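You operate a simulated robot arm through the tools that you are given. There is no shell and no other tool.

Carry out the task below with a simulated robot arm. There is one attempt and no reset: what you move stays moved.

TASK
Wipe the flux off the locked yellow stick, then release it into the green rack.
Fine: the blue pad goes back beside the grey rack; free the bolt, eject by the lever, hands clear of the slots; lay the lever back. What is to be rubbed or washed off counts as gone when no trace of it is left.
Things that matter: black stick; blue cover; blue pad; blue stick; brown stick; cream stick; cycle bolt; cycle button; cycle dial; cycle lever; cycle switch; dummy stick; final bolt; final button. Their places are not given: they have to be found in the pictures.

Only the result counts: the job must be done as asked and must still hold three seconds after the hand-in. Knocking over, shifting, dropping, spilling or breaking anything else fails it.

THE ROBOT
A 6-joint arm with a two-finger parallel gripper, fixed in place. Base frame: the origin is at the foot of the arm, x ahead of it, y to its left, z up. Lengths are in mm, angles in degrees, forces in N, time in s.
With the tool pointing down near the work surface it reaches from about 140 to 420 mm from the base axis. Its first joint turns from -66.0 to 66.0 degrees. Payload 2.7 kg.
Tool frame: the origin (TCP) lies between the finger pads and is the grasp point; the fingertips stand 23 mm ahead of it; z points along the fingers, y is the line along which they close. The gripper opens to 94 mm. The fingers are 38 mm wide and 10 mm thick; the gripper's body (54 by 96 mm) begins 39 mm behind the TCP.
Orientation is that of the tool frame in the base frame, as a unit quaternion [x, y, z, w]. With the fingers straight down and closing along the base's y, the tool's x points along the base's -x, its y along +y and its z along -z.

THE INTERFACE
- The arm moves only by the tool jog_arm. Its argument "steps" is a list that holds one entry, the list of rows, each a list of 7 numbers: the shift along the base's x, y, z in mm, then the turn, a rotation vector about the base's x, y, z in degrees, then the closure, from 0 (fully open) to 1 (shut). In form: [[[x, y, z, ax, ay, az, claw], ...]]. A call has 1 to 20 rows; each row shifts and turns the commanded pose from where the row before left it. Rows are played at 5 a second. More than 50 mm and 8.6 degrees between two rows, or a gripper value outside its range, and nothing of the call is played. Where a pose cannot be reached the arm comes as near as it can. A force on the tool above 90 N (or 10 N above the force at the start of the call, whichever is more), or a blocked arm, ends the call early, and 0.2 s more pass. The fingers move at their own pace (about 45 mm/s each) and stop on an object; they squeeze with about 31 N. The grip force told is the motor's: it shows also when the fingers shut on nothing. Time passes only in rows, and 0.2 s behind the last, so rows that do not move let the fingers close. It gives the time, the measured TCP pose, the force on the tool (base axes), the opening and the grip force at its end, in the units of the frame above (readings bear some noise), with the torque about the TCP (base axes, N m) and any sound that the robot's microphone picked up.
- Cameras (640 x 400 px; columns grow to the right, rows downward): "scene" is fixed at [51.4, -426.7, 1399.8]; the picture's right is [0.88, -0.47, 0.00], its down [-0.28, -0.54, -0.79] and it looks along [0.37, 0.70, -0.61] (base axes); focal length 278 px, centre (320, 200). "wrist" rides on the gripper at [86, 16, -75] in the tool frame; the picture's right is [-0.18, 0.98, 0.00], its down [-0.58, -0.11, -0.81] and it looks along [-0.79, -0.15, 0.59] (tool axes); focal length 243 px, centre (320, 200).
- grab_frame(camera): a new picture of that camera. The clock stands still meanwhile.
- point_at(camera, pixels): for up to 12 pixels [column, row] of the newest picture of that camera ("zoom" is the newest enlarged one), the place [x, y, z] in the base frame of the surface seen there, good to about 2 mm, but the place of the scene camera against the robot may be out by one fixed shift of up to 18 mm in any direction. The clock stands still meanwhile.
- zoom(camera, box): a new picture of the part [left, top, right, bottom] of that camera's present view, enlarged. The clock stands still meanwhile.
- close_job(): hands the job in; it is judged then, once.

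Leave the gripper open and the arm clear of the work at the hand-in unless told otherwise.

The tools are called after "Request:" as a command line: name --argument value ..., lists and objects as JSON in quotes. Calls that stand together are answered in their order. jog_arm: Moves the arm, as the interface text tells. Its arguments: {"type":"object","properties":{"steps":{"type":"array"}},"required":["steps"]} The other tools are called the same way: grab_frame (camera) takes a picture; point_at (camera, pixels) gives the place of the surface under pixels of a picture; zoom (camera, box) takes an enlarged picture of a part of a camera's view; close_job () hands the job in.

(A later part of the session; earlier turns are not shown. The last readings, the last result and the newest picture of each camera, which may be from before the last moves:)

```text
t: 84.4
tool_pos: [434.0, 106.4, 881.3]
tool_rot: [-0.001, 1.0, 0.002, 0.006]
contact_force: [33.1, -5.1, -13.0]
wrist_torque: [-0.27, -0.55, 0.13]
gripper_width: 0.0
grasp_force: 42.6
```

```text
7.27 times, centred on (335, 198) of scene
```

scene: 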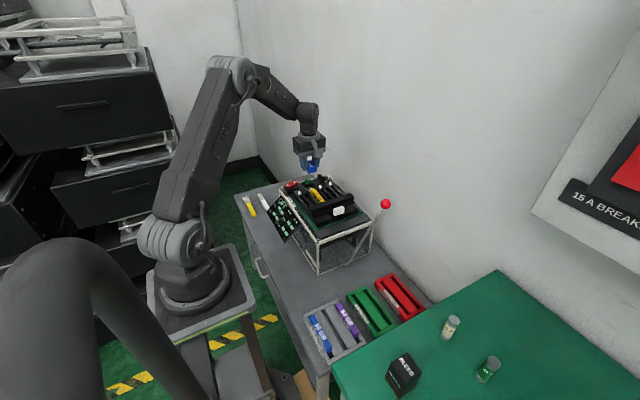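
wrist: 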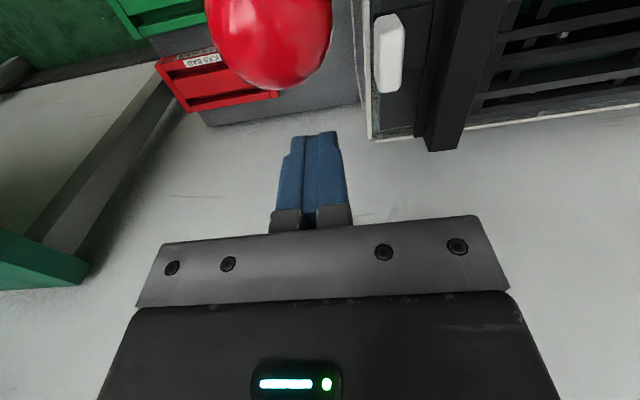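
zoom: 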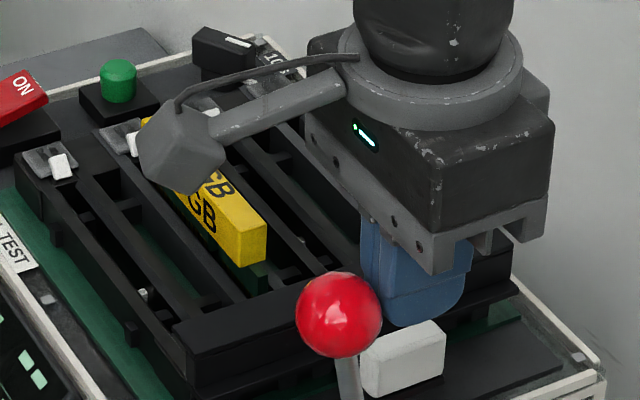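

33 N resistance: the lever is at its stop, so the ejection is complete. I back off, rise over the ball, and go inspect the green rack with an empty gripper.

Request:
jog_arm --steps '[[[20, 0, 0, 0, 0, 0, 1], [0, 0, 45, 0, 0, 0, 0.5], [0, 0, 30, 0, 0, 0, 0], [-15, -45, 0, 0, 0, 0, 0], [-15, -45, 0, 0, 0, 0, 0], [-15, -45, 0, 0, 0, 0, 0], [0, -40, -20, 0, 0, 0, 0], [0, 0, -45, 0, 0, 0, 0], [0, 0, -45, 0, 0, 0, 0], [0, 0, -45, 0, 0, 0, 0], [0, 0, 0, 0, 0, 0, 0]]]'

Request:
grab_frame --camera "wrist"

```text
t: 86.8
tool_pos: [405.3, -71.0, 800.4]
tool_rot: [0.0, 1.0, 0.0, 0.001]
contact_force: [-0.1, 0.0, -0.1]
wrist_torque: [0.01, -0.02, 0.0]
gripper_width: 94.1
grasp_force: 0.1
```

```text
taken
```

wrist: 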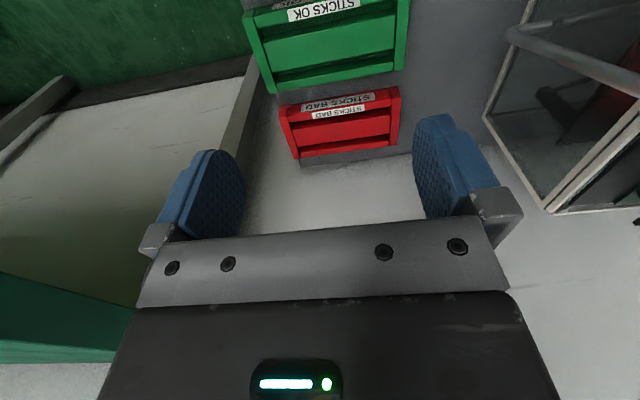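

The green rack is at (330,40). I zoom and measure its slots.

Request:
zoom --camera "wrist" --box '[235, 0, 415, 112]'

Request:
zoom --camera "scene" --box '[330, 270, 440, 350]'

```text
3.56 times, centred on (325, 56) of wrist
```

zoom: 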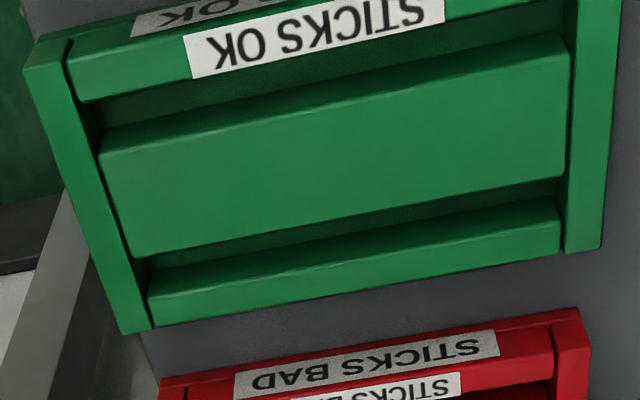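

```text
5.00 times, centred on (385, 310) of scene
```

zoom: 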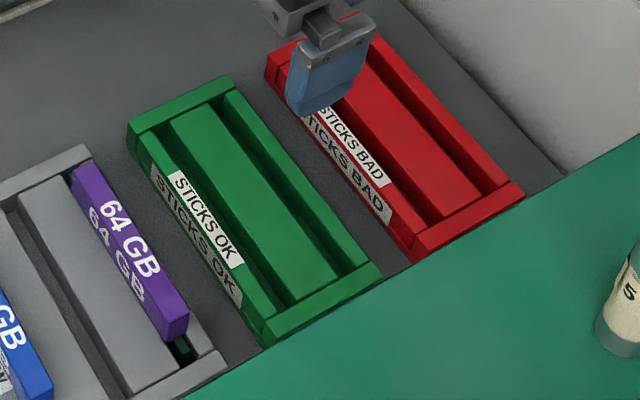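

Request:
jog_arm --steps '[[[-30, 5, 0, 0, 0, 0, 0], [0, 0, 0, 0, 0, 0, 0]]]'

Request:
grab_frame --camera "wrist"

Request:
zoom --camera "wrist" --box '[225, 0, 405, 112]'

```text
t: 87.4
tool_pos: [376.1, -64.8, 801.0]
tool_rot: [0.0, 1.0, 0.001, 0.001]
contact_force: [0.1, 0.6, -0.1]
wrist_torque: [0.0, 0.0, 0.0]
gripper_width: 93.9
grasp_force: 0.0
```

```text
taken
```

wrist: 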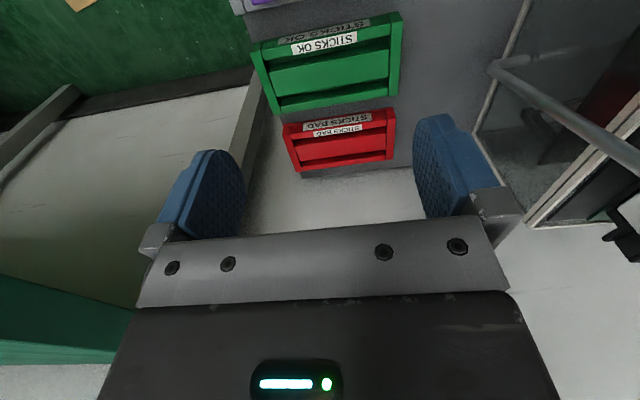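

```text
3.56 times, centred on (315, 56) of wrist
```

zoom: 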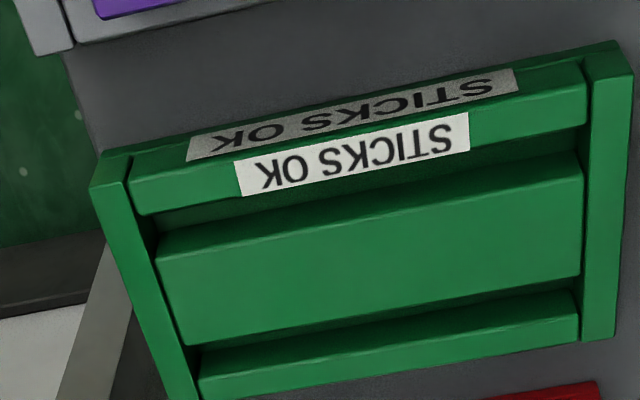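

Request:
point_at --camera "zoom" --pixels '[[145, 205], [585, 110], [150, 225], [160, 255], [578, 165], [375, 200], [375, 160], [585, 270], [190, 345], [575, 295], [200, 380], [370, 230]]'

Request:
point_at --camera "wrist" --pixels '[[388, 25], [396, 60], [262, 75], [272, 110], [330, 100], [330, 92], [330, 75], [320, 52], [320, 60], [380, 82], [330, 150], [250, 8]]'

```text
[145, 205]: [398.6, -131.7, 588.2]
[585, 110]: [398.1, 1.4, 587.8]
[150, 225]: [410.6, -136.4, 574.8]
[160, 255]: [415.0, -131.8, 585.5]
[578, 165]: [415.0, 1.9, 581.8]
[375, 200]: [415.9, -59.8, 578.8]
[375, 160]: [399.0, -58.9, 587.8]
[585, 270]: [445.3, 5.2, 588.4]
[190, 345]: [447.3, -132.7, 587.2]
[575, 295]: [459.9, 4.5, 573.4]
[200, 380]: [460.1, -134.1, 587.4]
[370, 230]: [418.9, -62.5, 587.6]
```

```text
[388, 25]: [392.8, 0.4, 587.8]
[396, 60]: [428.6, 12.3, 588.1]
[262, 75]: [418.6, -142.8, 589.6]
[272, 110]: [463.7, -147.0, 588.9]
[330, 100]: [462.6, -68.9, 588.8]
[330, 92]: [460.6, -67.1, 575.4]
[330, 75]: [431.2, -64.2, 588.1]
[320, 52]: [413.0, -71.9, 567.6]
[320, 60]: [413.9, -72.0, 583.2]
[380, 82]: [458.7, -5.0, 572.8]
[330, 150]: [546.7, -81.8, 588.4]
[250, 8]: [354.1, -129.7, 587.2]
```

The first green slot lies at x≈399–415 between y≈–135 and +2, rack top z≈588. I step back to see how the sticks sit in the grey rack for comparison.

Request:
jog_arm --steps '[[[-35, 0, -10, 0, 0, 0, 0], [-35, 0, -10, 0, 0, 0, 0], [0, 0, 0, 0, 0, 0, 0]]]'

Request:
grab_frame --camera "wrist"

Request:
zoom --camera "wrist" --box '[215, 0, 395, 112]'

```text
t: 88.2
tool_pos: [305.3, -65.1, 781.7]
tool_rot: [0.001, 1.0, 0.0, 0.0]
contact_force: [0.5, 0.4, 0.2]
wrist_torque: [0.02, -0.04, -0.04]
gripper_width: 94.0
grasp_force: 0.0
```

```text
taken
```

wrist: 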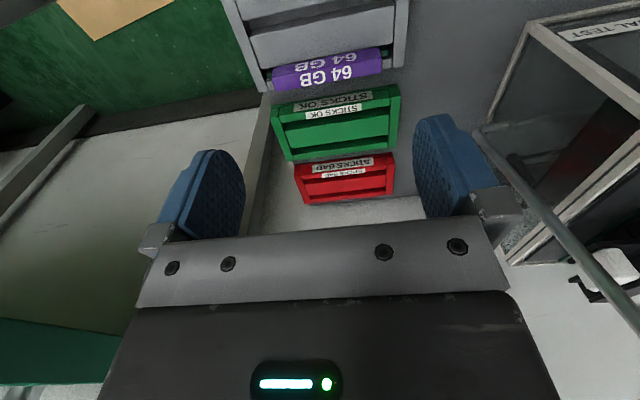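

```text
3.56 times, centred on (305, 56) of wrist
```

zoom: 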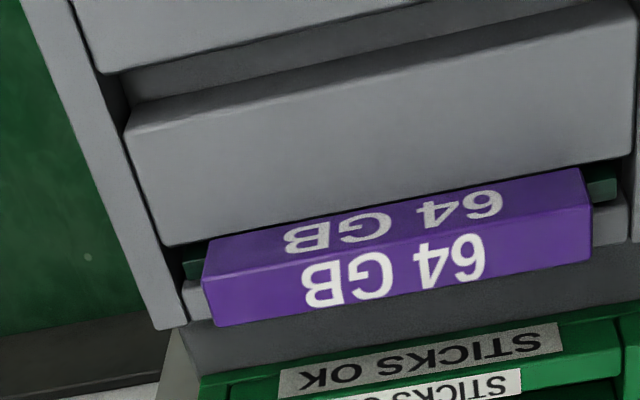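

Request:
point_at --camera "zoom" --pixels '[[210, 275], [580, 200], [215, 320], [588, 262], [400, 250], [400, 235], [400, 220], [195, 268], [605, 185], [605, 170], [610, 230], [195, 300]]'

Request:
point_at --camera "wrist" --pixels '[[327, 25], [320, 52], [383, 68], [275, 78], [330, 98], [330, 105], [335, 115], [335, 108], [330, 135], [330, 145]]'

```text
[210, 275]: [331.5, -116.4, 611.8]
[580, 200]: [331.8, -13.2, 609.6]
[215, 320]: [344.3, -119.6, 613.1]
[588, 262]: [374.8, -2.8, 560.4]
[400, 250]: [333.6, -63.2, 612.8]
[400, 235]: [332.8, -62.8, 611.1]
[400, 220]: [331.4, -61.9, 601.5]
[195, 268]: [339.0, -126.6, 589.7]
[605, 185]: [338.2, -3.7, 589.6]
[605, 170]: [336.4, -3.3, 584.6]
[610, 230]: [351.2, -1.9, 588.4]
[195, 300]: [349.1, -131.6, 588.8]
```

```text
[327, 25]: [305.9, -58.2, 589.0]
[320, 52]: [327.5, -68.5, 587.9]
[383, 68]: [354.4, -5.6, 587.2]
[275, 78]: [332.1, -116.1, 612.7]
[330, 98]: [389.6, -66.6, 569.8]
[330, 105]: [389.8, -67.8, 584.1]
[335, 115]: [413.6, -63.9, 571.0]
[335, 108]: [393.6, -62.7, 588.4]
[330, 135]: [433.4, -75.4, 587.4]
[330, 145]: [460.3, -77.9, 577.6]
```

The stick has a handle (about 16 mm wide, top z≈612) with a thin green board below that goes in the slot. I lower 90 mm for a sharper look at how it sits.

Request:
jog_arm --steps '[[[15, 0, -45, 0, 0, 0, 0], [15, 0, -45, 0, 0, 0, 0], [0, 0, 0, 0, 0, 0, 0]]]'

Request:
grab_frame --camera "wrist"

Request:
zoom --camera "wrist" --box '[200, 0, 420, 140]'

```text
t: 89.0
tool_pos: [334.7, -64.5, 690.7]
tool_rot: [0.0, 1.0, -0.001, 0.001]
contact_force: [-0.4, -0.7, 0.1]
wrist_torque: [-0.02, -0.05, 0.01]
gripper_width: 94.1
grasp_force: 0.1
```

```text
taken
```

wrist: 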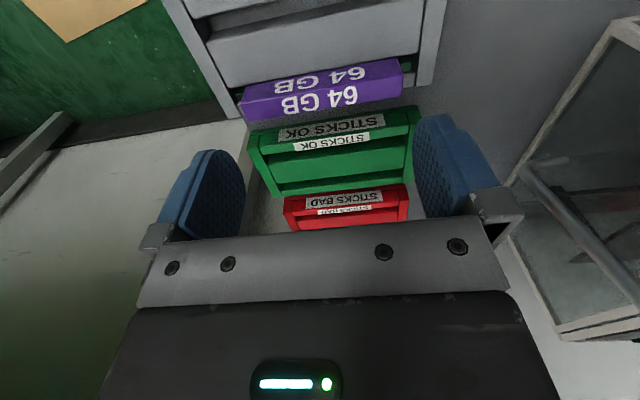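

```text
2.86 times, centred on (310, 70) of wrist
```

zoom: 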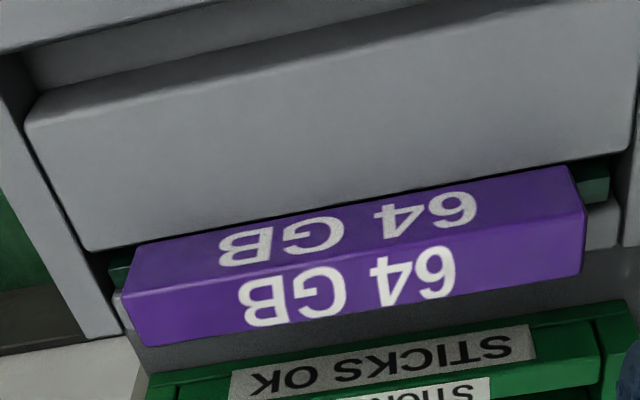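

Request:
point_at --camera "zoom" --pixels '[[350, 222], [350, 212], [350, 207], [350, 200], [350, 242], [350, 252], [350, 305], [350, 312], [120, 272], [595, 185], [600, 220], [570, 172]]'

Request:
point_at --camera "wrist" --pixels '[[408, 64], [405, 70], [415, 78], [243, 95], [247, 116], [402, 62], [405, 95], [330, 125], [335, 150], [340, 140], [335, 168], [335, 175]]'

```text
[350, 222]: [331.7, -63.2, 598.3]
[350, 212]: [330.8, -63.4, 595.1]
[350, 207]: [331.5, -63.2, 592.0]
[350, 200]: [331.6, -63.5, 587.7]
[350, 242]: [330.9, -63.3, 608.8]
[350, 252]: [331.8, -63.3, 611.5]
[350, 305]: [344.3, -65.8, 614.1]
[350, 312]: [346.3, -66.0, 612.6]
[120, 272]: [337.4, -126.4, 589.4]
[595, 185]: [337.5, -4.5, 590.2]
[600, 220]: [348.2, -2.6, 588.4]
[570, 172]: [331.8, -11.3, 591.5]
```

```text
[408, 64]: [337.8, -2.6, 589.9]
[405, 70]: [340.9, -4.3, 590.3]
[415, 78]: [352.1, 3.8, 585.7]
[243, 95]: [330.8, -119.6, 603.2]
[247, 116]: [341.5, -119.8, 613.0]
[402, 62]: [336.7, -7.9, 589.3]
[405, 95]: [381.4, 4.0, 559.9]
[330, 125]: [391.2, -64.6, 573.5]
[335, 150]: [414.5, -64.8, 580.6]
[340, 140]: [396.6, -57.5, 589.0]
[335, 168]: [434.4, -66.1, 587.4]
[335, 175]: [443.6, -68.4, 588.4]
```

The handle is centred at x=339 with its bottom resting about at the rack top (588). I move over the green rack for a closer measure of its slots.

Request:
jog_arm --steps '[[[35, 0, 0, 0, 0, 0, 0], [35, 0, 0, 0, 0, 0, 0], [0, 0, 0, 0, 0, 0, 0]]]'

Request:
grab_frame --camera "wrist"

Request:
zoom --camera "wrist" --box '[210, 0, 430, 140]'

```text
t: 89.8
tool_pos: [404.7, -63.4, 691.4]
tool_rot: [0.0, 1.0, -0.001, 0.001]
contact_force: [0.4, 0.0, -0.3]
wrist_torque: [0.0, -0.01, 0.0]
gripper_width: 94.2
grasp_force: 0.2
```

```text
taken
```

wrist: 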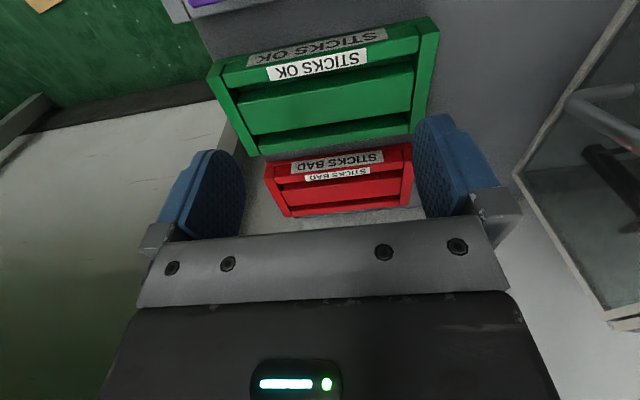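

```text
2.86 times, centred on (320, 70) of wrist
```

zoom: 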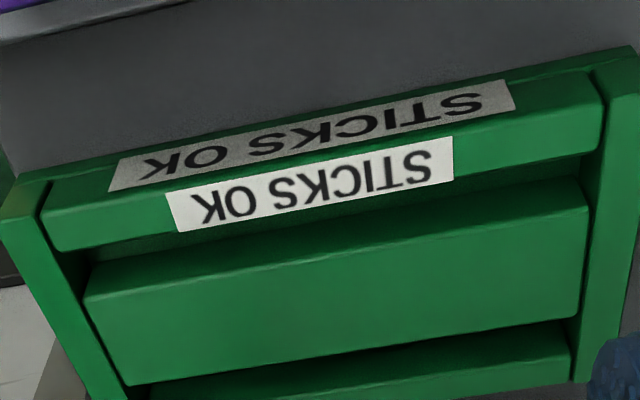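

Request:
zoom --camera "wrist" --box '[360, 40, 430, 140]'

Request:
point_at --camera "wrist" --pixels '[[380, 63], [380, 65], [380, 67], [380, 69], [380, 71], [380, 73], [380, 75], [380, 110], [380, 114], [380, 118], [380, 122], [380, 126]]'

Request:
point_at --camera "wrist" --pixels '[[260, 78], [260, 82], [260, 85], [260, 88], [260, 91], [260, 94], [260, 97], [260, 130], [260, 134], [260, 138], [420, 50], [228, 95]]'

```text
4.00 times, centred on (395, 90) of wrist
```

zoom: 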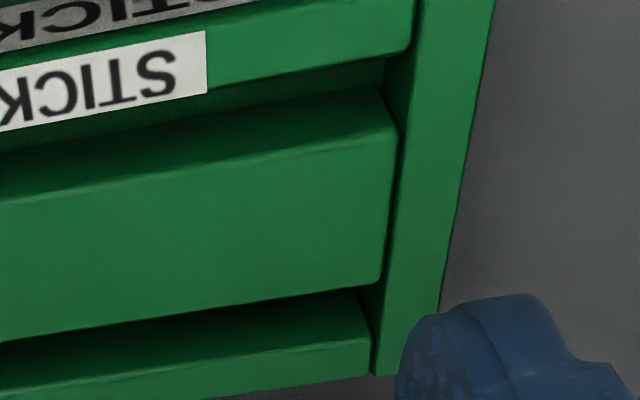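

```text
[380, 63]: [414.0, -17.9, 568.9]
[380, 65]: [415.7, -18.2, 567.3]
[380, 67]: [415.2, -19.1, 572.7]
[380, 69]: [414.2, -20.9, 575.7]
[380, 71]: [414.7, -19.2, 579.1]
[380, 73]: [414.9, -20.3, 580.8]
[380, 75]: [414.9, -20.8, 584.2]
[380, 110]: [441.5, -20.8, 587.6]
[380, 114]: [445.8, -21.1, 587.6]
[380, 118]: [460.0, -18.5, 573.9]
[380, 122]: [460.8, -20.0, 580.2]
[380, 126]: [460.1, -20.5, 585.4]
```

```text
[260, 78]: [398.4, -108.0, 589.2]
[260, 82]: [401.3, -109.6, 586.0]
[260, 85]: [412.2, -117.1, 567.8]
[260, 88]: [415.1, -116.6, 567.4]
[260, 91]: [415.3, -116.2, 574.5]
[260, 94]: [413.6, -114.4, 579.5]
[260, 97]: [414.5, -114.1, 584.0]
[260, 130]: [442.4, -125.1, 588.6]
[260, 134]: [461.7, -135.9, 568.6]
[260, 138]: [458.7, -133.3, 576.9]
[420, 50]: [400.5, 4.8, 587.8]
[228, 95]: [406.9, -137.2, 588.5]
```

The slot floor is at z≈567.5, slot 1 spans x≈400.7–414.8 (centre 407.7), y centre ≈ –65. I check the height of the neighbouring green bench and its items for clearance.

Request:
grab_frame --camera "scene"

Request:
point_at --camera "scene" --pixels '[[420, 345], [350, 375], [450, 322], [448, 335], [404, 362], [490, 360], [500, 275], [340, 370], [380, 340]]'

```text
taken
```

scene: 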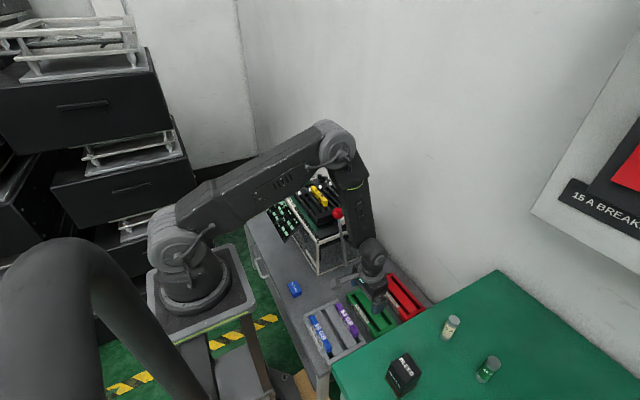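

```text
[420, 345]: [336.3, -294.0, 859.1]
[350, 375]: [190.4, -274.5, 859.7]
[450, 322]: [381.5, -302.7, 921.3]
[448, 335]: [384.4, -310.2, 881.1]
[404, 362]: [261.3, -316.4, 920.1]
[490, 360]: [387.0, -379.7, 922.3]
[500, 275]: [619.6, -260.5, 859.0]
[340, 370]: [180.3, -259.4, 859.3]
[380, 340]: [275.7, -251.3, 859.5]
```

The bench top is at z≈859 beyond y≈–240, so it's clear. I rise and travel high (tips above the lever ball) to above the ejected stick.

Request:
jog_arm --steps '[[[0, 0, 45, 0, 0, 0, 0], [0, 0, 45, 0, 0, 0, 0], [0, 0, 45, 0, 0, 0, 0], [0, 0, 45, 0, 0, 0, 0], [0, 0, 45, 0, 0, 0, 0], [0, 0, 45, 0, 0, 0, 0], [4, 46, 0, 0, 0, 0, 0], [4, 46, 0, 0, 0, 0, 0], [4, 46, 0, 0, 0, 0, 0], [4, 46, 0, 0, 0, 0, 0], [4, 46, 0, 0, 0, 0, 0], [4, 46, 0, 0, 0, 0, 0], [4, 46, 0, 0, 0, 0, 0], [4, 46, 0, 0, 0, 0, 0], [0, 0, 0, 0, 0, 0, 0]]]'

```text
t: 93.0
tool_pos: [439.2, 304.1, 960.6]
tool_rot: [0.0, 1.0, 0.0, 0.001]
contact_force: [0.0, -0.4, 0.5]
wrist_torque: [-0.01, 0.0, 0.04]
gripper_width: 94.2
grasp_force: 0.0
```

Above the stick at z=960. I turn +90° so the fingers close along x.

Request:
jog_arm --steps '[[[0, 0, 0, 0, 0, 8.182, 0], [0, 0, 0, 0, 0, 8.182, 0], [0, 0, 0, 0, 0, 8.182, 0], [0, 0, 0, 0, 0, 8.182, 0], [0, 0, 0, 0, 0, 8.182, 0], [0, 0, 0, 0, 0, 8.182, 0], [0, 0, 0, 0, 0, 8.182, 0], [0, 0, 0, 0, 0, 8.182, 0], [0, 0, 0, 0, 0, 8.182, 0], [0, 0, 0, 0, 0, 8.182, 0], [0, 0, 0, 0, 0, 8.182, 0], [0, 0, -40, 0, 0, 0, 0], [0, 0, -30, 0, 0, 0, 0], [0, 0, 0, 0, 0, 0, 0.45]]]'

Request:
grab_frame --camera "wrist"

Request:
zoom --camera "wrist" --box '[220, 0, 440, 140]'

```text
t: 96.0
tool_pos: [437.8, 304.2, 890.7]
tool_rot: [-0.707, 0.707, 0.001, 0.0]
contact_force: [0.3, 0.4, -0.7]
wrist_torque: [0.01, 0.0, 0.05]
gripper_width: 59.1
grasp_force: 0.1
```

```text
taken
```

wrist: 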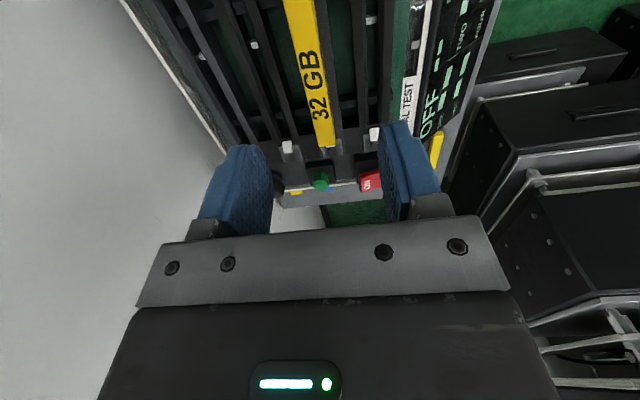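

```text
2.86 times, centred on (330, 70) of wrist
```

zoom: 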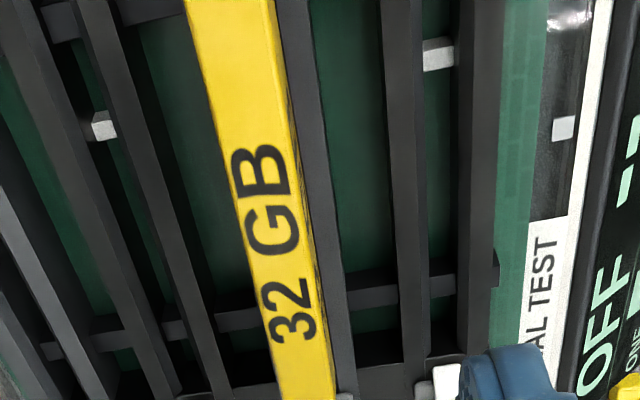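

Request:
point_at --camera "zoom" --pixels '[[220, 100], [285, 90], [272, 330], [325, 330], [300, 390], [205, 30], [250, 30], [315, 150], [330, 200], [400, 250], [180, 250], [430, 200]]'

```text
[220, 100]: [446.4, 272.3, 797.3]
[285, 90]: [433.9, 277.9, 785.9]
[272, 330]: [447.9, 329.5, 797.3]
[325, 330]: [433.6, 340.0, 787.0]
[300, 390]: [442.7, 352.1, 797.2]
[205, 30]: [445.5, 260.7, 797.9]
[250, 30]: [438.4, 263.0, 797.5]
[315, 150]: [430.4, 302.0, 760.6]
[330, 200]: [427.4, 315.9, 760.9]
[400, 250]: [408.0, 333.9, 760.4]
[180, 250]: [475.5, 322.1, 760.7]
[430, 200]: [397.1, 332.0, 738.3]
```

The handle's –x face is at x≈433.7 and rib tops at z≈761. I centre on (441, 306) and descend to TCP z≈799 (tips 776).

Request:
jog_arm --steps '[[[2, 2, -40, 0, 0, 0, 0.45], [0, 0, -30, 0, 0, 0, 0.45], [0, 0, -15, 0, 0, 0, 0.45], [0, 0, -6.5, 0, 0, 0, 0.45], [0, 0, 0, 0, 0, 0, 0.45]]]'

Request:
grab_frame --camera "wrist"

Request:
zoom --camera "scene" --box '[290, 160, 370, 220]'

```text
t: 97.2
tool_pos: [439.3, 305.7, 799.3]
tool_rot: [0.708, -0.707, 0.0, 0.0]
contact_force: [0.6, 0.8, -0.3]
wrist_torque: [-0.01, 0.0, 0.0]
gripper_width: 51.9
grasp_force: 0.0
```

```text
taken
```

wrist: 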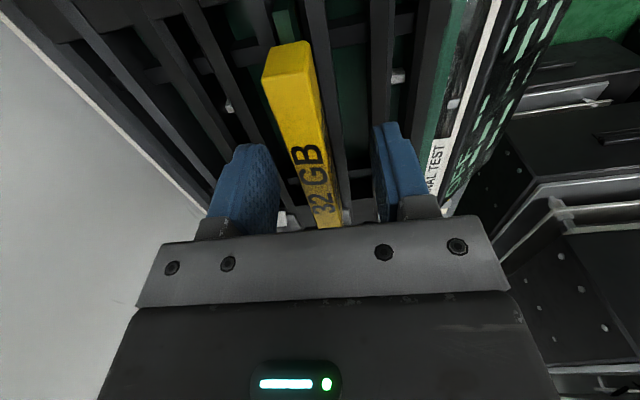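

```text
6.67 times, centred on (330, 190) of scene
```

zoom: 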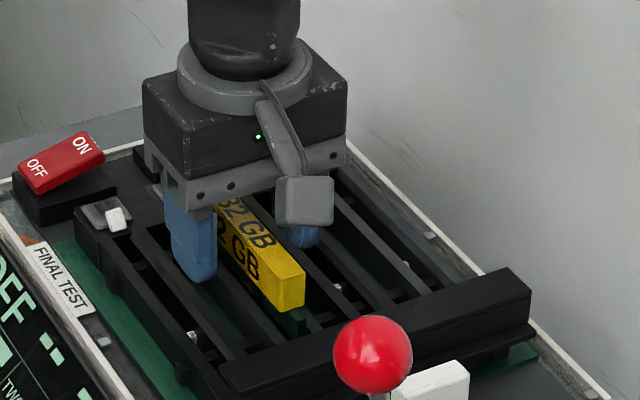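

Request:
point_at --camera "wrist" --pixels '[[268, 84], [301, 80], [285, 90], [290, 50], [305, 100], [280, 130], [328, 220], [312, 110]]'

```text
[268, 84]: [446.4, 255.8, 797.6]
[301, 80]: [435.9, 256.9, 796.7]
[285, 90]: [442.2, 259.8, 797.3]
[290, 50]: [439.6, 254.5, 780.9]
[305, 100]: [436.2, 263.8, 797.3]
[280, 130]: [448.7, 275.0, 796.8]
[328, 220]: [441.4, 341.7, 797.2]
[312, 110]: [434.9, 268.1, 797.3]
```

The handle's –y end is at y≈254 and its centre at x≈441. I nudge +1 mm in x and close.

Request:
jog_arm --steps '[[[1, 0.5, 0, 0, 0, 0, 0.45], [0, 0, 0, 0, 0, 0, 0.7], [0, 0, 0, 0, 0, 0, 1], [0, 0, 0, 0, 0, 0, 1], [0, 0, 0, 0, 0, 0, 1], [0, 0, 0, 0, 0, 0, 1]]]'

```text
t: 98.6
tool_pos: [440.1, 307.1, 798.3]
tool_rot: [-0.707, 0.707, 0.002, 0.001]
contact_force: [0.7, 0.5, 1.6]
wrist_torque: [0.0, 0.0, -0.01]
gripper_width: 15.4
grasp_force: 30.7
```

Gripped (15.4 mm, 31 N) with no side load. I lift slowly at first.

Request:
jog_arm --steps '[[[0, 0, 3, 0, 0, 0, 1], [0, 0, 4, 0, 0, 0, 1], [0, 0, 8, 0, 0, 0, 1], [0, 0, 0, 0, 0, 0, 1]]]'

Request:
zoom --camera "scene" --box '[290, 160, 370, 220]'

```text
t: 99.6
tool_pos: [440.9, 305.8, 814.3]
tool_rot: [0.707, -0.707, 0.0, -0.001]
contact_force: [-0.3, -0.3, 0.9]
wrist_torque: [0.02, 0.0, 0.05]
gripper_width: 15.6
grasp_force: 31.2
```

```text
6.67 times, centred on (330, 190) of scene
```

zoom: 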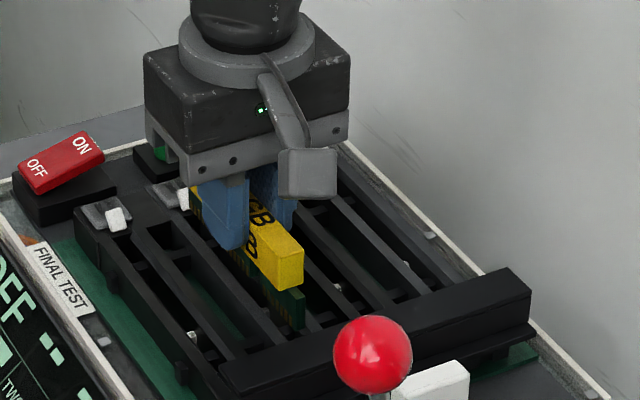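

The stick comes out freely with its green board. I lift to z≈970.

Request:
jog_arm --steps '[[[0, 0, 30, 0, 0, 0, 1], [0, 0, 42, 0, 0, 0, 1], [0, 0, 42, 0, 0, 0, 1], [0, 0, 42, 0, 0, 0, 1], [0, 0, 0, 0, 0, 0, 1]]]'

Request:
grab_frame --camera "wrist"

Request:
zoom --camera "scene" --box '[270, 120, 390, 210]'

```text
t: 100.8
tool_pos: [439.4, 305.3, 971.5]
tool_rot: [-0.707, 0.707, 0.001, 0.001]
contact_force: [-0.8, -0.2, -0.6]
wrist_torque: [0.01, 0.02, 0.0]
gripper_width: 15.4
grasp_force: 30.7
```

```text
taken
```

wrist: 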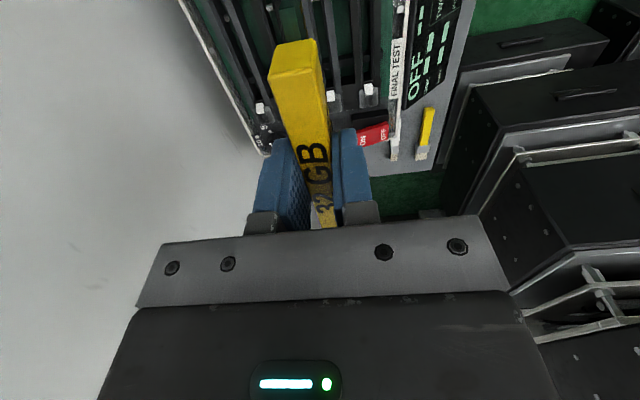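

```text
4.44 times, centred on (330, 165) of scene
```

zoom: 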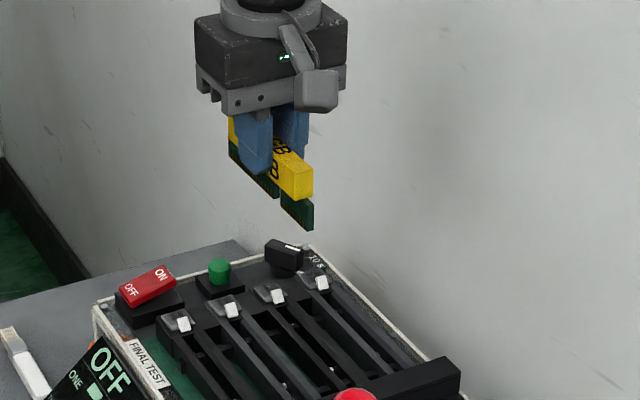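

The stick with its notched board hangs cleanly. I measure its position relative to the TCP.

Request:
point_at --camera "wrist" --pixels '[[275, 82], [318, 75], [296, 85], [300, 110], [283, 110], [320, 105], [296, 55], [280, 60], [310, 55]]'

Request:
zoom --camera "wrist" --box '[240, 20, 360, 140]'

```text
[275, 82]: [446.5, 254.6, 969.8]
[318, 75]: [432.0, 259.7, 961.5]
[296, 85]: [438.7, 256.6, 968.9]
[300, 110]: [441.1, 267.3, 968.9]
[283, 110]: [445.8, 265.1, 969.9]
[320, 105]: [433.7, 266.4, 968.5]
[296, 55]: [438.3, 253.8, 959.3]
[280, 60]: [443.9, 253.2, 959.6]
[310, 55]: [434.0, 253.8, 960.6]
```

```text
3.33 times, centred on (300, 80) of wrist
```

zoom: 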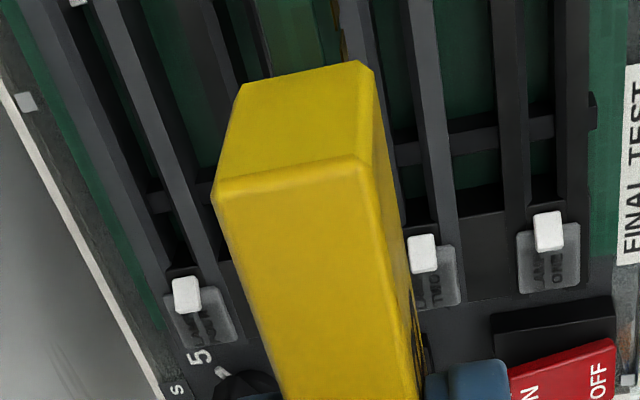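

The handle top is 2 mm below TCP and its middle about 1.5 mm toward +y of it. I carry it at z≈970 to above the green rack's first slot, well above the lever ball.

Request:
jog_arm --steps '[[[-4.1, -46.5, 0, 0, 0, 0, 1], [-4.1, -46.5, 0, 0, 0, 0, 1], [-4.1, -46.5, 0, 0, 0, 0, 1], [-4.1, -46.5, 0, 0, 0, 0, 1], [-4.1, -46.5, 0, 0, 0, 0, 1], [-4.1, -46.5, 0, 0, 0, 0, 1], [-4.1, -46.5, 0, 0, 0, 0, 1], [-4.1, -46.5, 0, 0, 0, 0, 1], [0, 0, 0, 0, 0, 0, 1]]]'

Request:
grab_frame --camera "wrist"

Request:
grab_frame --camera "scene"

```text
t: 102.8
tool_pos: [406.9, -66.0, 971.1]
tool_rot: [0.707, -0.707, -0.001, -0.001]
contact_force: [0.0, 0.2, -0.7]
wrist_torque: [0.02, 0.01, -0.01]
gripper_width: 15.3
grasp_force: 31.0
```

```text
taken
```

wrist: 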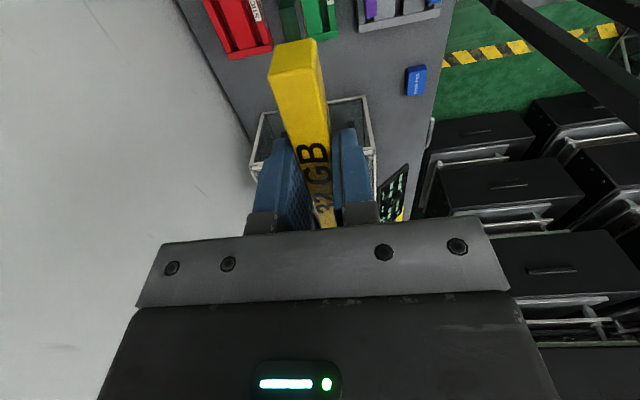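

```text
taken
```

scene: 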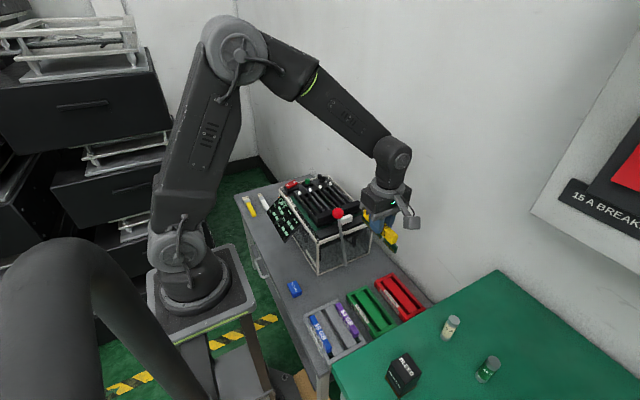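

Above the slot. I descend straight down to about z=700 and check.

Request:
jog_arm --steps '[[[0, 0, -45, 0, 0, 0, 1], [0, 0, -45, 0, 0, 0, 1], [0, 0, -45, 0, 0, 0, 1], [0, 0, -45, 0, 0, 0, 1], [0, 0, -45, 0, 0, 0, 1], [0, 0, -45, 0, 0, 0, 1], [0, 0, 0, 0, 0, 0, 1]]]'

Request:
grab_frame --camera "wrist"

Request:
zoom --camera "scene" --box '[330, 230, 450, 340]'

```text
t: 104.4
tool_pos: [408.2, -65.7, 699.8]
tool_rot: [0.707, -0.707, -0.001, 0.0]
contact_force: [-0.3, 0.1, -0.4]
wrist_torque: [-0.08, 0.0, -0.02]
gripper_width: 15.3
grasp_force: 31.2
```

```text
taken
```

wrist: 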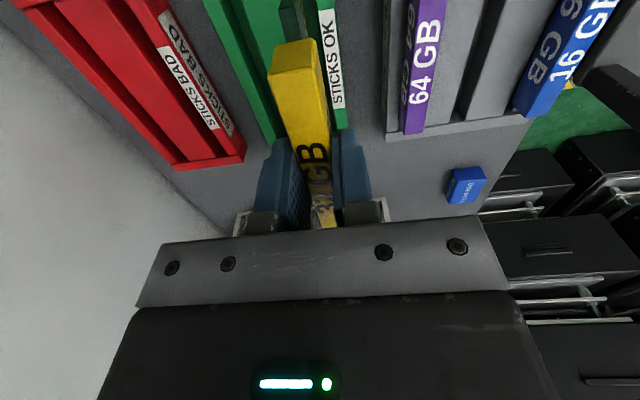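

```text
3.64 times, centred on (390, 285) of scene
```

zoom: 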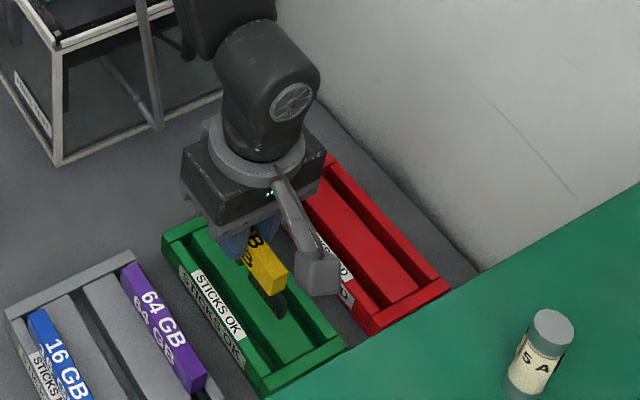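

I zoom on the slot end to compare the board's x position with the slot.

Request:
zoom --camera "wrist" --box '[200, 0, 360, 100]'

Request:
point_at --camera "zoom" --pixels '[[330, 60], [355, 60], [400, 40], [430, 60], [440, 60], [450, 60], [460, 60], [470, 60], [300, 60], [280, 60], [380, 20], [410, 20]]'

```text
4.00 times, centred on (280, 50) of wrist
```

zoom: 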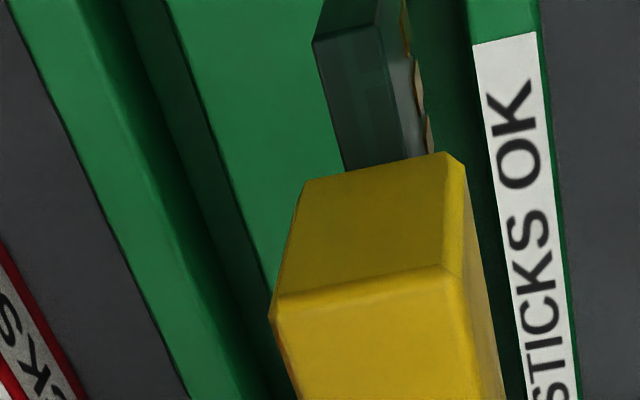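

```text
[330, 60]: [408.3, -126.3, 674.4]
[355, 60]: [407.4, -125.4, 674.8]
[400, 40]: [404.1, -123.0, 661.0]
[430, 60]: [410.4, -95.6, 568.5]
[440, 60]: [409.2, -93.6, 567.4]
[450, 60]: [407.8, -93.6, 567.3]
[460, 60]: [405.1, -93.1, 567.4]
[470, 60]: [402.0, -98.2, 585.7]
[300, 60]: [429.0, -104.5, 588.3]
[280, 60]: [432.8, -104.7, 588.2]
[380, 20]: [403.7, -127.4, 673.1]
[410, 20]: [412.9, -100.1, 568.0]
```

The board is at x≈404–410 and the slot at about 401.5–414.8, so I shift +1 mm in x and descend to just before the board enters, then further.

Request:
jog_arm --steps '[[[1, 0, -30, 0, 0, 0, 1], [0, 0, -20, 0, 0, 0, 1], [0, 0, 0, 0, 0, 0, 1]]]'

Request:
grab_frame --camera "wrist"

Request:
zoom --camera "wrist" --box '[200, 0, 360, 100]'

Request:
zoom --camera "scene" --box '[350, 270, 430, 340]'

```text
t: 105.2
tool_pos: [410.0, -66.0, 648.6]
tool_rot: [-0.707, 0.707, 0.001, 0.001]
contact_force: [0.8, 0.1, -0.8]
wrist_torque: [0.04, 0.0, 0.0]
gripper_width: 15.2
grasp_force: 30.8
```

```text
taken
```

wrist: 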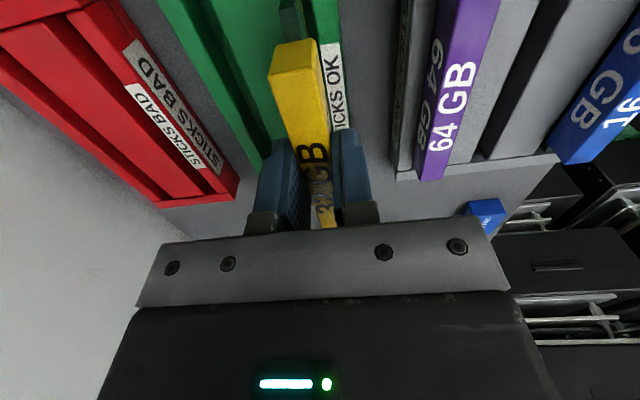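

```text
4.00 times, centred on (280, 50) of wrist
```

zoom: 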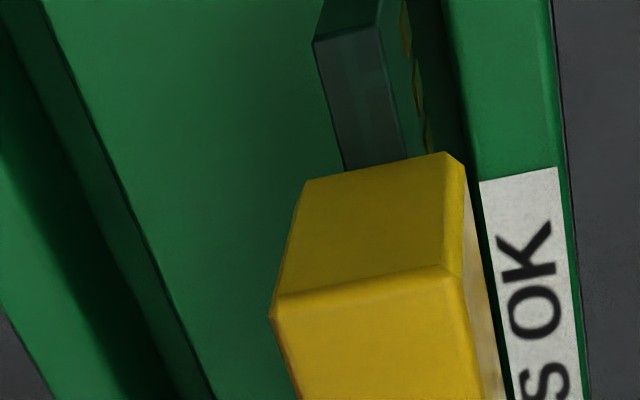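

```text
5.71 times, centred on (390, 305) of scene
```

zoom: 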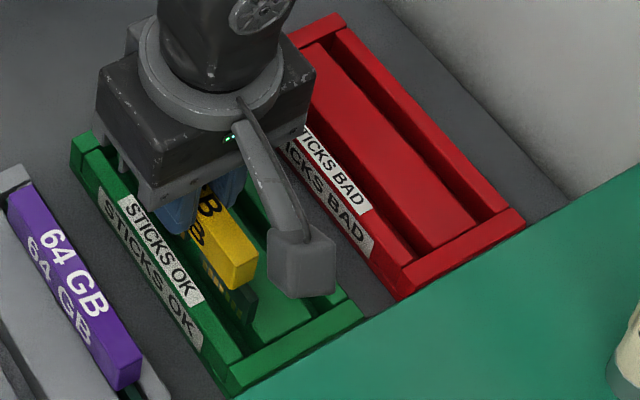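

Request:
point_at --camera "zoom" --pixels '[[320, 60], [345, 60], [370, 60], [390, 60], [420, 60], [440, 60], [448, 60], [456, 60], [464, 60], [480, 60], [350, 20], [300, 60]]'

Request:
jog_arm --steps '[[[0, 0, 0, 0, 0, 0, 1]]]'

```text
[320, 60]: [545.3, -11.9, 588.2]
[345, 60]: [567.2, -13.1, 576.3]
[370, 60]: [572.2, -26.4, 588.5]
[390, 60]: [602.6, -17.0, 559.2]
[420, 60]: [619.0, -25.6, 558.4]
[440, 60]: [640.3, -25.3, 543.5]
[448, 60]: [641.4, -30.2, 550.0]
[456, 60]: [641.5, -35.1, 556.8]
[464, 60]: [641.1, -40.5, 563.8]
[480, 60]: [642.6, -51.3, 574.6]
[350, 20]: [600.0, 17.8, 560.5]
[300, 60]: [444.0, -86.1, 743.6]
```

```text
t: 105.6
tool_pos: [406.7, -64.7, 651.6]
tool_rot: [0.707, -0.707, -0.001, -0.001]
contact_force: [0.5, -0.9, -0.7]
wrist_torque: [-0.02, 0.04, -0.04]
gripper_width: 15.3
grasp_force: 31.2
```

Those points belonged to the scene zoom. I redo the wrist zoom and measure.

Request:
zoom --camera "wrist" --box '[200, 0, 360, 100]'

Request:
point_at --camera "zoom" --pixels '[[320, 60], [345, 60], [370, 60], [390, 60], [420, 60], [440, 60], [448, 60], [456, 60], [464, 60], [480, 60], [350, 20], [305, 60]]'

```text
4.00 times, centred on (280, 50) of wrist
```

zoom: 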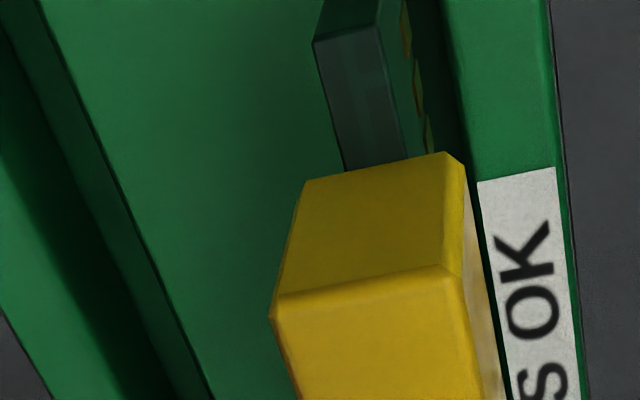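

```text
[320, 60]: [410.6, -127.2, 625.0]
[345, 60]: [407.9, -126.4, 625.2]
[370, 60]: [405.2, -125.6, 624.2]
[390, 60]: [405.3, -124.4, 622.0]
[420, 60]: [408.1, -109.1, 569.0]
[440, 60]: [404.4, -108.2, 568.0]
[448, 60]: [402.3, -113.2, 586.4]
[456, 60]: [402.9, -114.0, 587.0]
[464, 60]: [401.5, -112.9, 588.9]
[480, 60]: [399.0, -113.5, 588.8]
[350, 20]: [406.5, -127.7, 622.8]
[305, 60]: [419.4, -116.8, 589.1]
```

The board (405–410.6) is centred on the slot (402–414.8). I descend into it, slowing near the bottom.

Request:
jog_arm --steps '[[[0.3, 0, -12, 0, 0, 0, 1], [0, 0, -10, 0, 0, 0, 1], [0, 0, -6, 0, 0, 0, 1], [0, 0, 0, 0, 0, 0, 1]]]'

Request:
grab_frame --camera "wrist"

Request:
zoom --camera "scene" --box '[350, 270, 430, 340]'

```text
t: 106.6
tool_pos: [410.0, -64.8, 622.8]
tool_rot: [-0.707, 0.707, 0.0, 0.0]
contact_force: [0.2, -0.2, 0.1]
wrist_torque: [0.0, -0.01, -0.03]
gripper_width: 15.2
grasp_force: 30.9
```

```text
taken
```

wrist: 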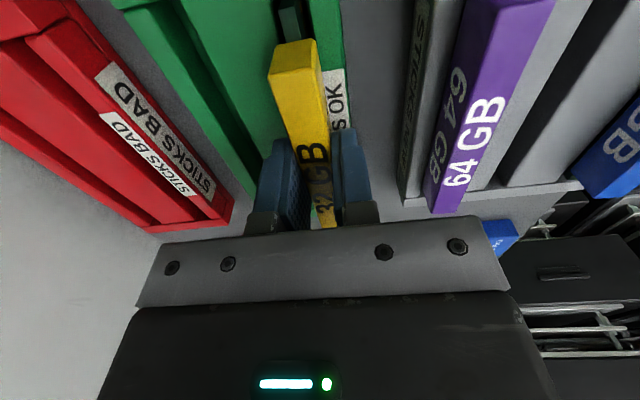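

```text
5.71 times, centred on (390, 305) of scene
```

zoom: 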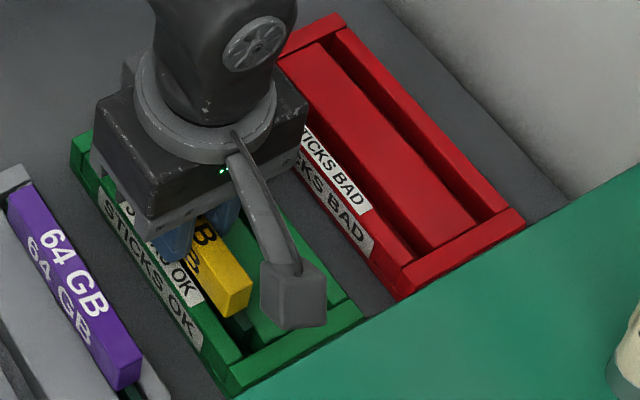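

The board is entering the slot with no force. I lower in small steps to find contact.

Request:
jog_arm --steps '[[[0, 0, -2, 0, 0, 0, 1], [0, 0, -2, 0, 0, 0, 1], [0, 0, -1, 0, 0, 0, 1], [0, 0, 0, 0, 0, 0, 1]]]'

```text
t: 107.6
tool_pos: [409.2, -65.7, 617.1]
tool_rot: [-0.706, 0.708, 0.0, 0.001]
contact_force: [-0.2, 0.3, -0.3]
wrist_torque: [-0.02, -0.01, 0.0]
gripper_width: 15.2
grasp_force: 31.4
```

Request:
jog_arm --steps '[[[0, 0, -1, 0, 0, 0, 1], [0, 0, -1, 0, 0, 0, 1], [0, 0, 0, 0, 0, 0, 1]]]'

```text
t: 108.4
tool_pos: [409.3, -66.1, 615.1]
tool_rot: [0.708, -0.706, -0.001, -0.001]
contact_force: [0.0, -1.3, -0.6]
wrist_torque: [0.01, 0.01, -0.01]
gripper_width: 15.2
grasp_force: 31.4
```

Request:
jog_arm --steps '[[[0, 0, -1, 0, 0, 0, 1], [0, 0, 0, 0, 0, 0, 1]]]'

```text
t: 109.0
tool_pos: [408.9, -65.9, 615.9]
tool_rot: [-0.707, 0.708, 0.001, 0.001]
contact_force: [-4.9, 1.5, 11.8]
wrist_torque: [0.01, 0.16, -0.01]
gripper_width: 14.9
grasp_force: 31.1
```

Contact (11.8 N) at the expected height. Before releasing I check the alignment at the handle's end.

Request:
grab_frame --camera "wrist"

Request:
zoom --camera "wrist" --box '[220, 0, 380, 100]'

Request:
point_at --camera "zoom" --pixels '[[195, 280], [365, 260], [280, 280], [225, 190], [365, 165], [240, 60], [265, 60], [290, 60], [330, 60], [390, 100], [380, 130], [200, 100]]'

```text
taken
```

wrist: 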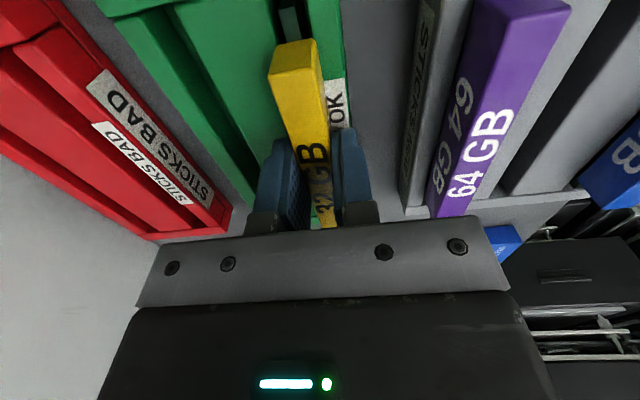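

```text
4.00 times, centred on (300, 50) of wrist
```

zoom: 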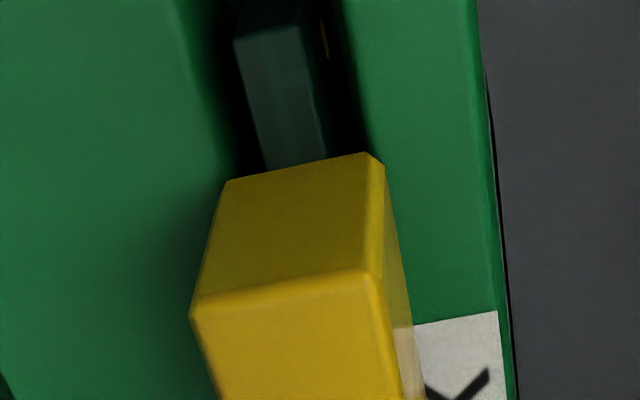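

```text
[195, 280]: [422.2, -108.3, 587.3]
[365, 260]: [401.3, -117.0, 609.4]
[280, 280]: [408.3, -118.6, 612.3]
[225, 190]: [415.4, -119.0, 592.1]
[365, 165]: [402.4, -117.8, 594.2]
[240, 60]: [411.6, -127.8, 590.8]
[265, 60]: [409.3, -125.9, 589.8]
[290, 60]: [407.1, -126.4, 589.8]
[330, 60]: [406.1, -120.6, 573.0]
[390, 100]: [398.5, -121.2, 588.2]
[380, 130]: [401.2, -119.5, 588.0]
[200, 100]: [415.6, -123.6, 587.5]
```

The handle (401–415.7) sits centred over the slot with its bottom on the rack edges. I open only to ~40 mm (to stay off the purple stick) and rise straight up.

Request:
jog_arm --steps '[[[0, 0, 0.5, 0, 0, 0, 1], [0, 0, 0, 0, 0, 0, 0.8], [0, 0, 0, 0, 0, 0, 0.7], [0, 0, 0, 0, 0, 0, 0.57], [0, 0, 0, 0, 0, 0, 0.57], [0, 0, 0, 0, 0, 0, 0.57]]]'

Request:
grab_frame --camera "wrist"

Request:
zoom --camera "wrist" --box '[220, 0, 400, 150]'

```text
t: 110.4
tool_pos: [409.0, -67.2, 614.8]
tool_rot: [-0.707, 0.707, 0.0, 0.001]
contact_force: [-1.7, -0.1, -0.7]
wrist_torque: [0.02, 0.02, -0.03]
gripper_width: 40.2
grasp_force: 0.1
```

```text
taken
```

wrist: 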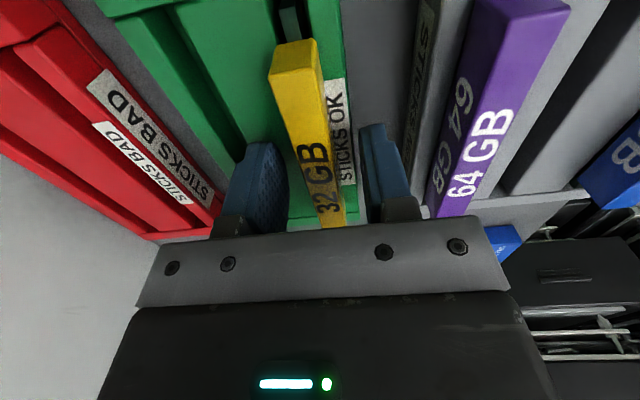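

```text
2.67 times, centred on (310, 75) of wrist
```

zoom: 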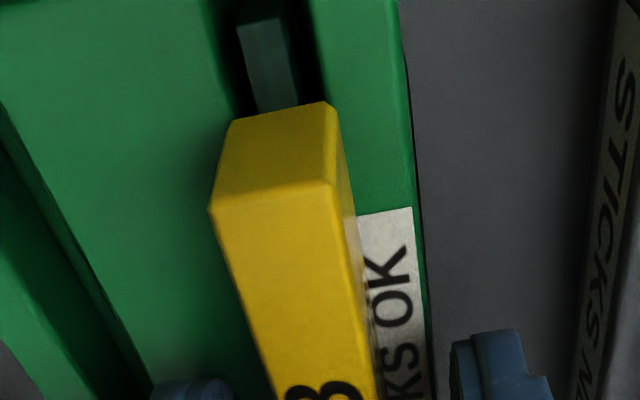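

The stick stands upright in the slot. I rise straight up.

Request:
jog_arm --steps '[[[0, 0, 10, 0, 0, 0, 0.57], [0, 0, 25, 0, 0, 0, 0.57], [0, 0, 45, 0, 0, 0, 0.57], [0, 0, 45, 0, 0, 0, 0.57], [0, 0, 45, 0, 0, 0, 0.57], [0, 0, 45, 0, 0, 0, 0.57], [0, 0, 45, 0, 0, 0, 0.57], [0, 0, 45, 0, 0, 0, 0.57], [0, 0, 40, 0, 0, 0, 0.57], [0, 0, 0, 0, 0, 0, 0.57]]]'

Request:
grab_frame --camera "scene"

Request:
zoom --camera "scene" --box '[290, 260, 430, 360]'

```text
t: 112.6
tool_pos: [408.0, -68.0, 961.2]
tool_rot: [0.707, -0.707, -0.001, 0.0]
contact_force: [-0.6, 0.6, -0.6]
wrist_torque: [0.02, -0.02, 0.02]
gripper_width: 40.5
grasp_force: 0.1
```

```text
taken
```

scene: 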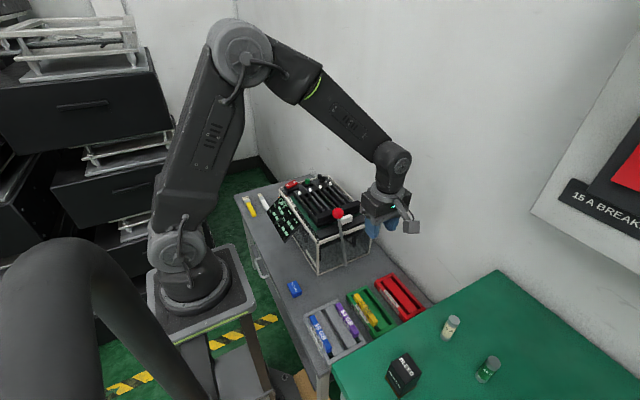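

```text
4.00 times, centred on (360, 310) of scene
```

zoom: 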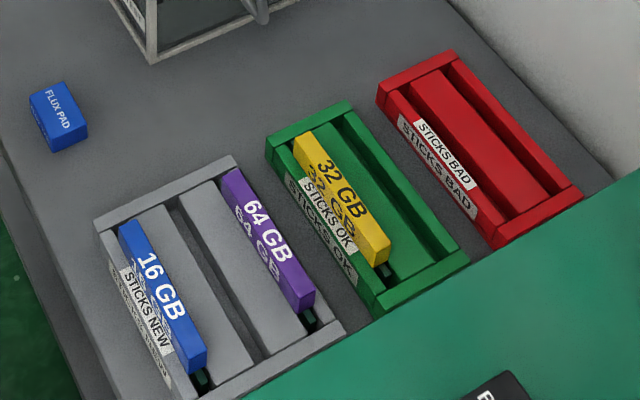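

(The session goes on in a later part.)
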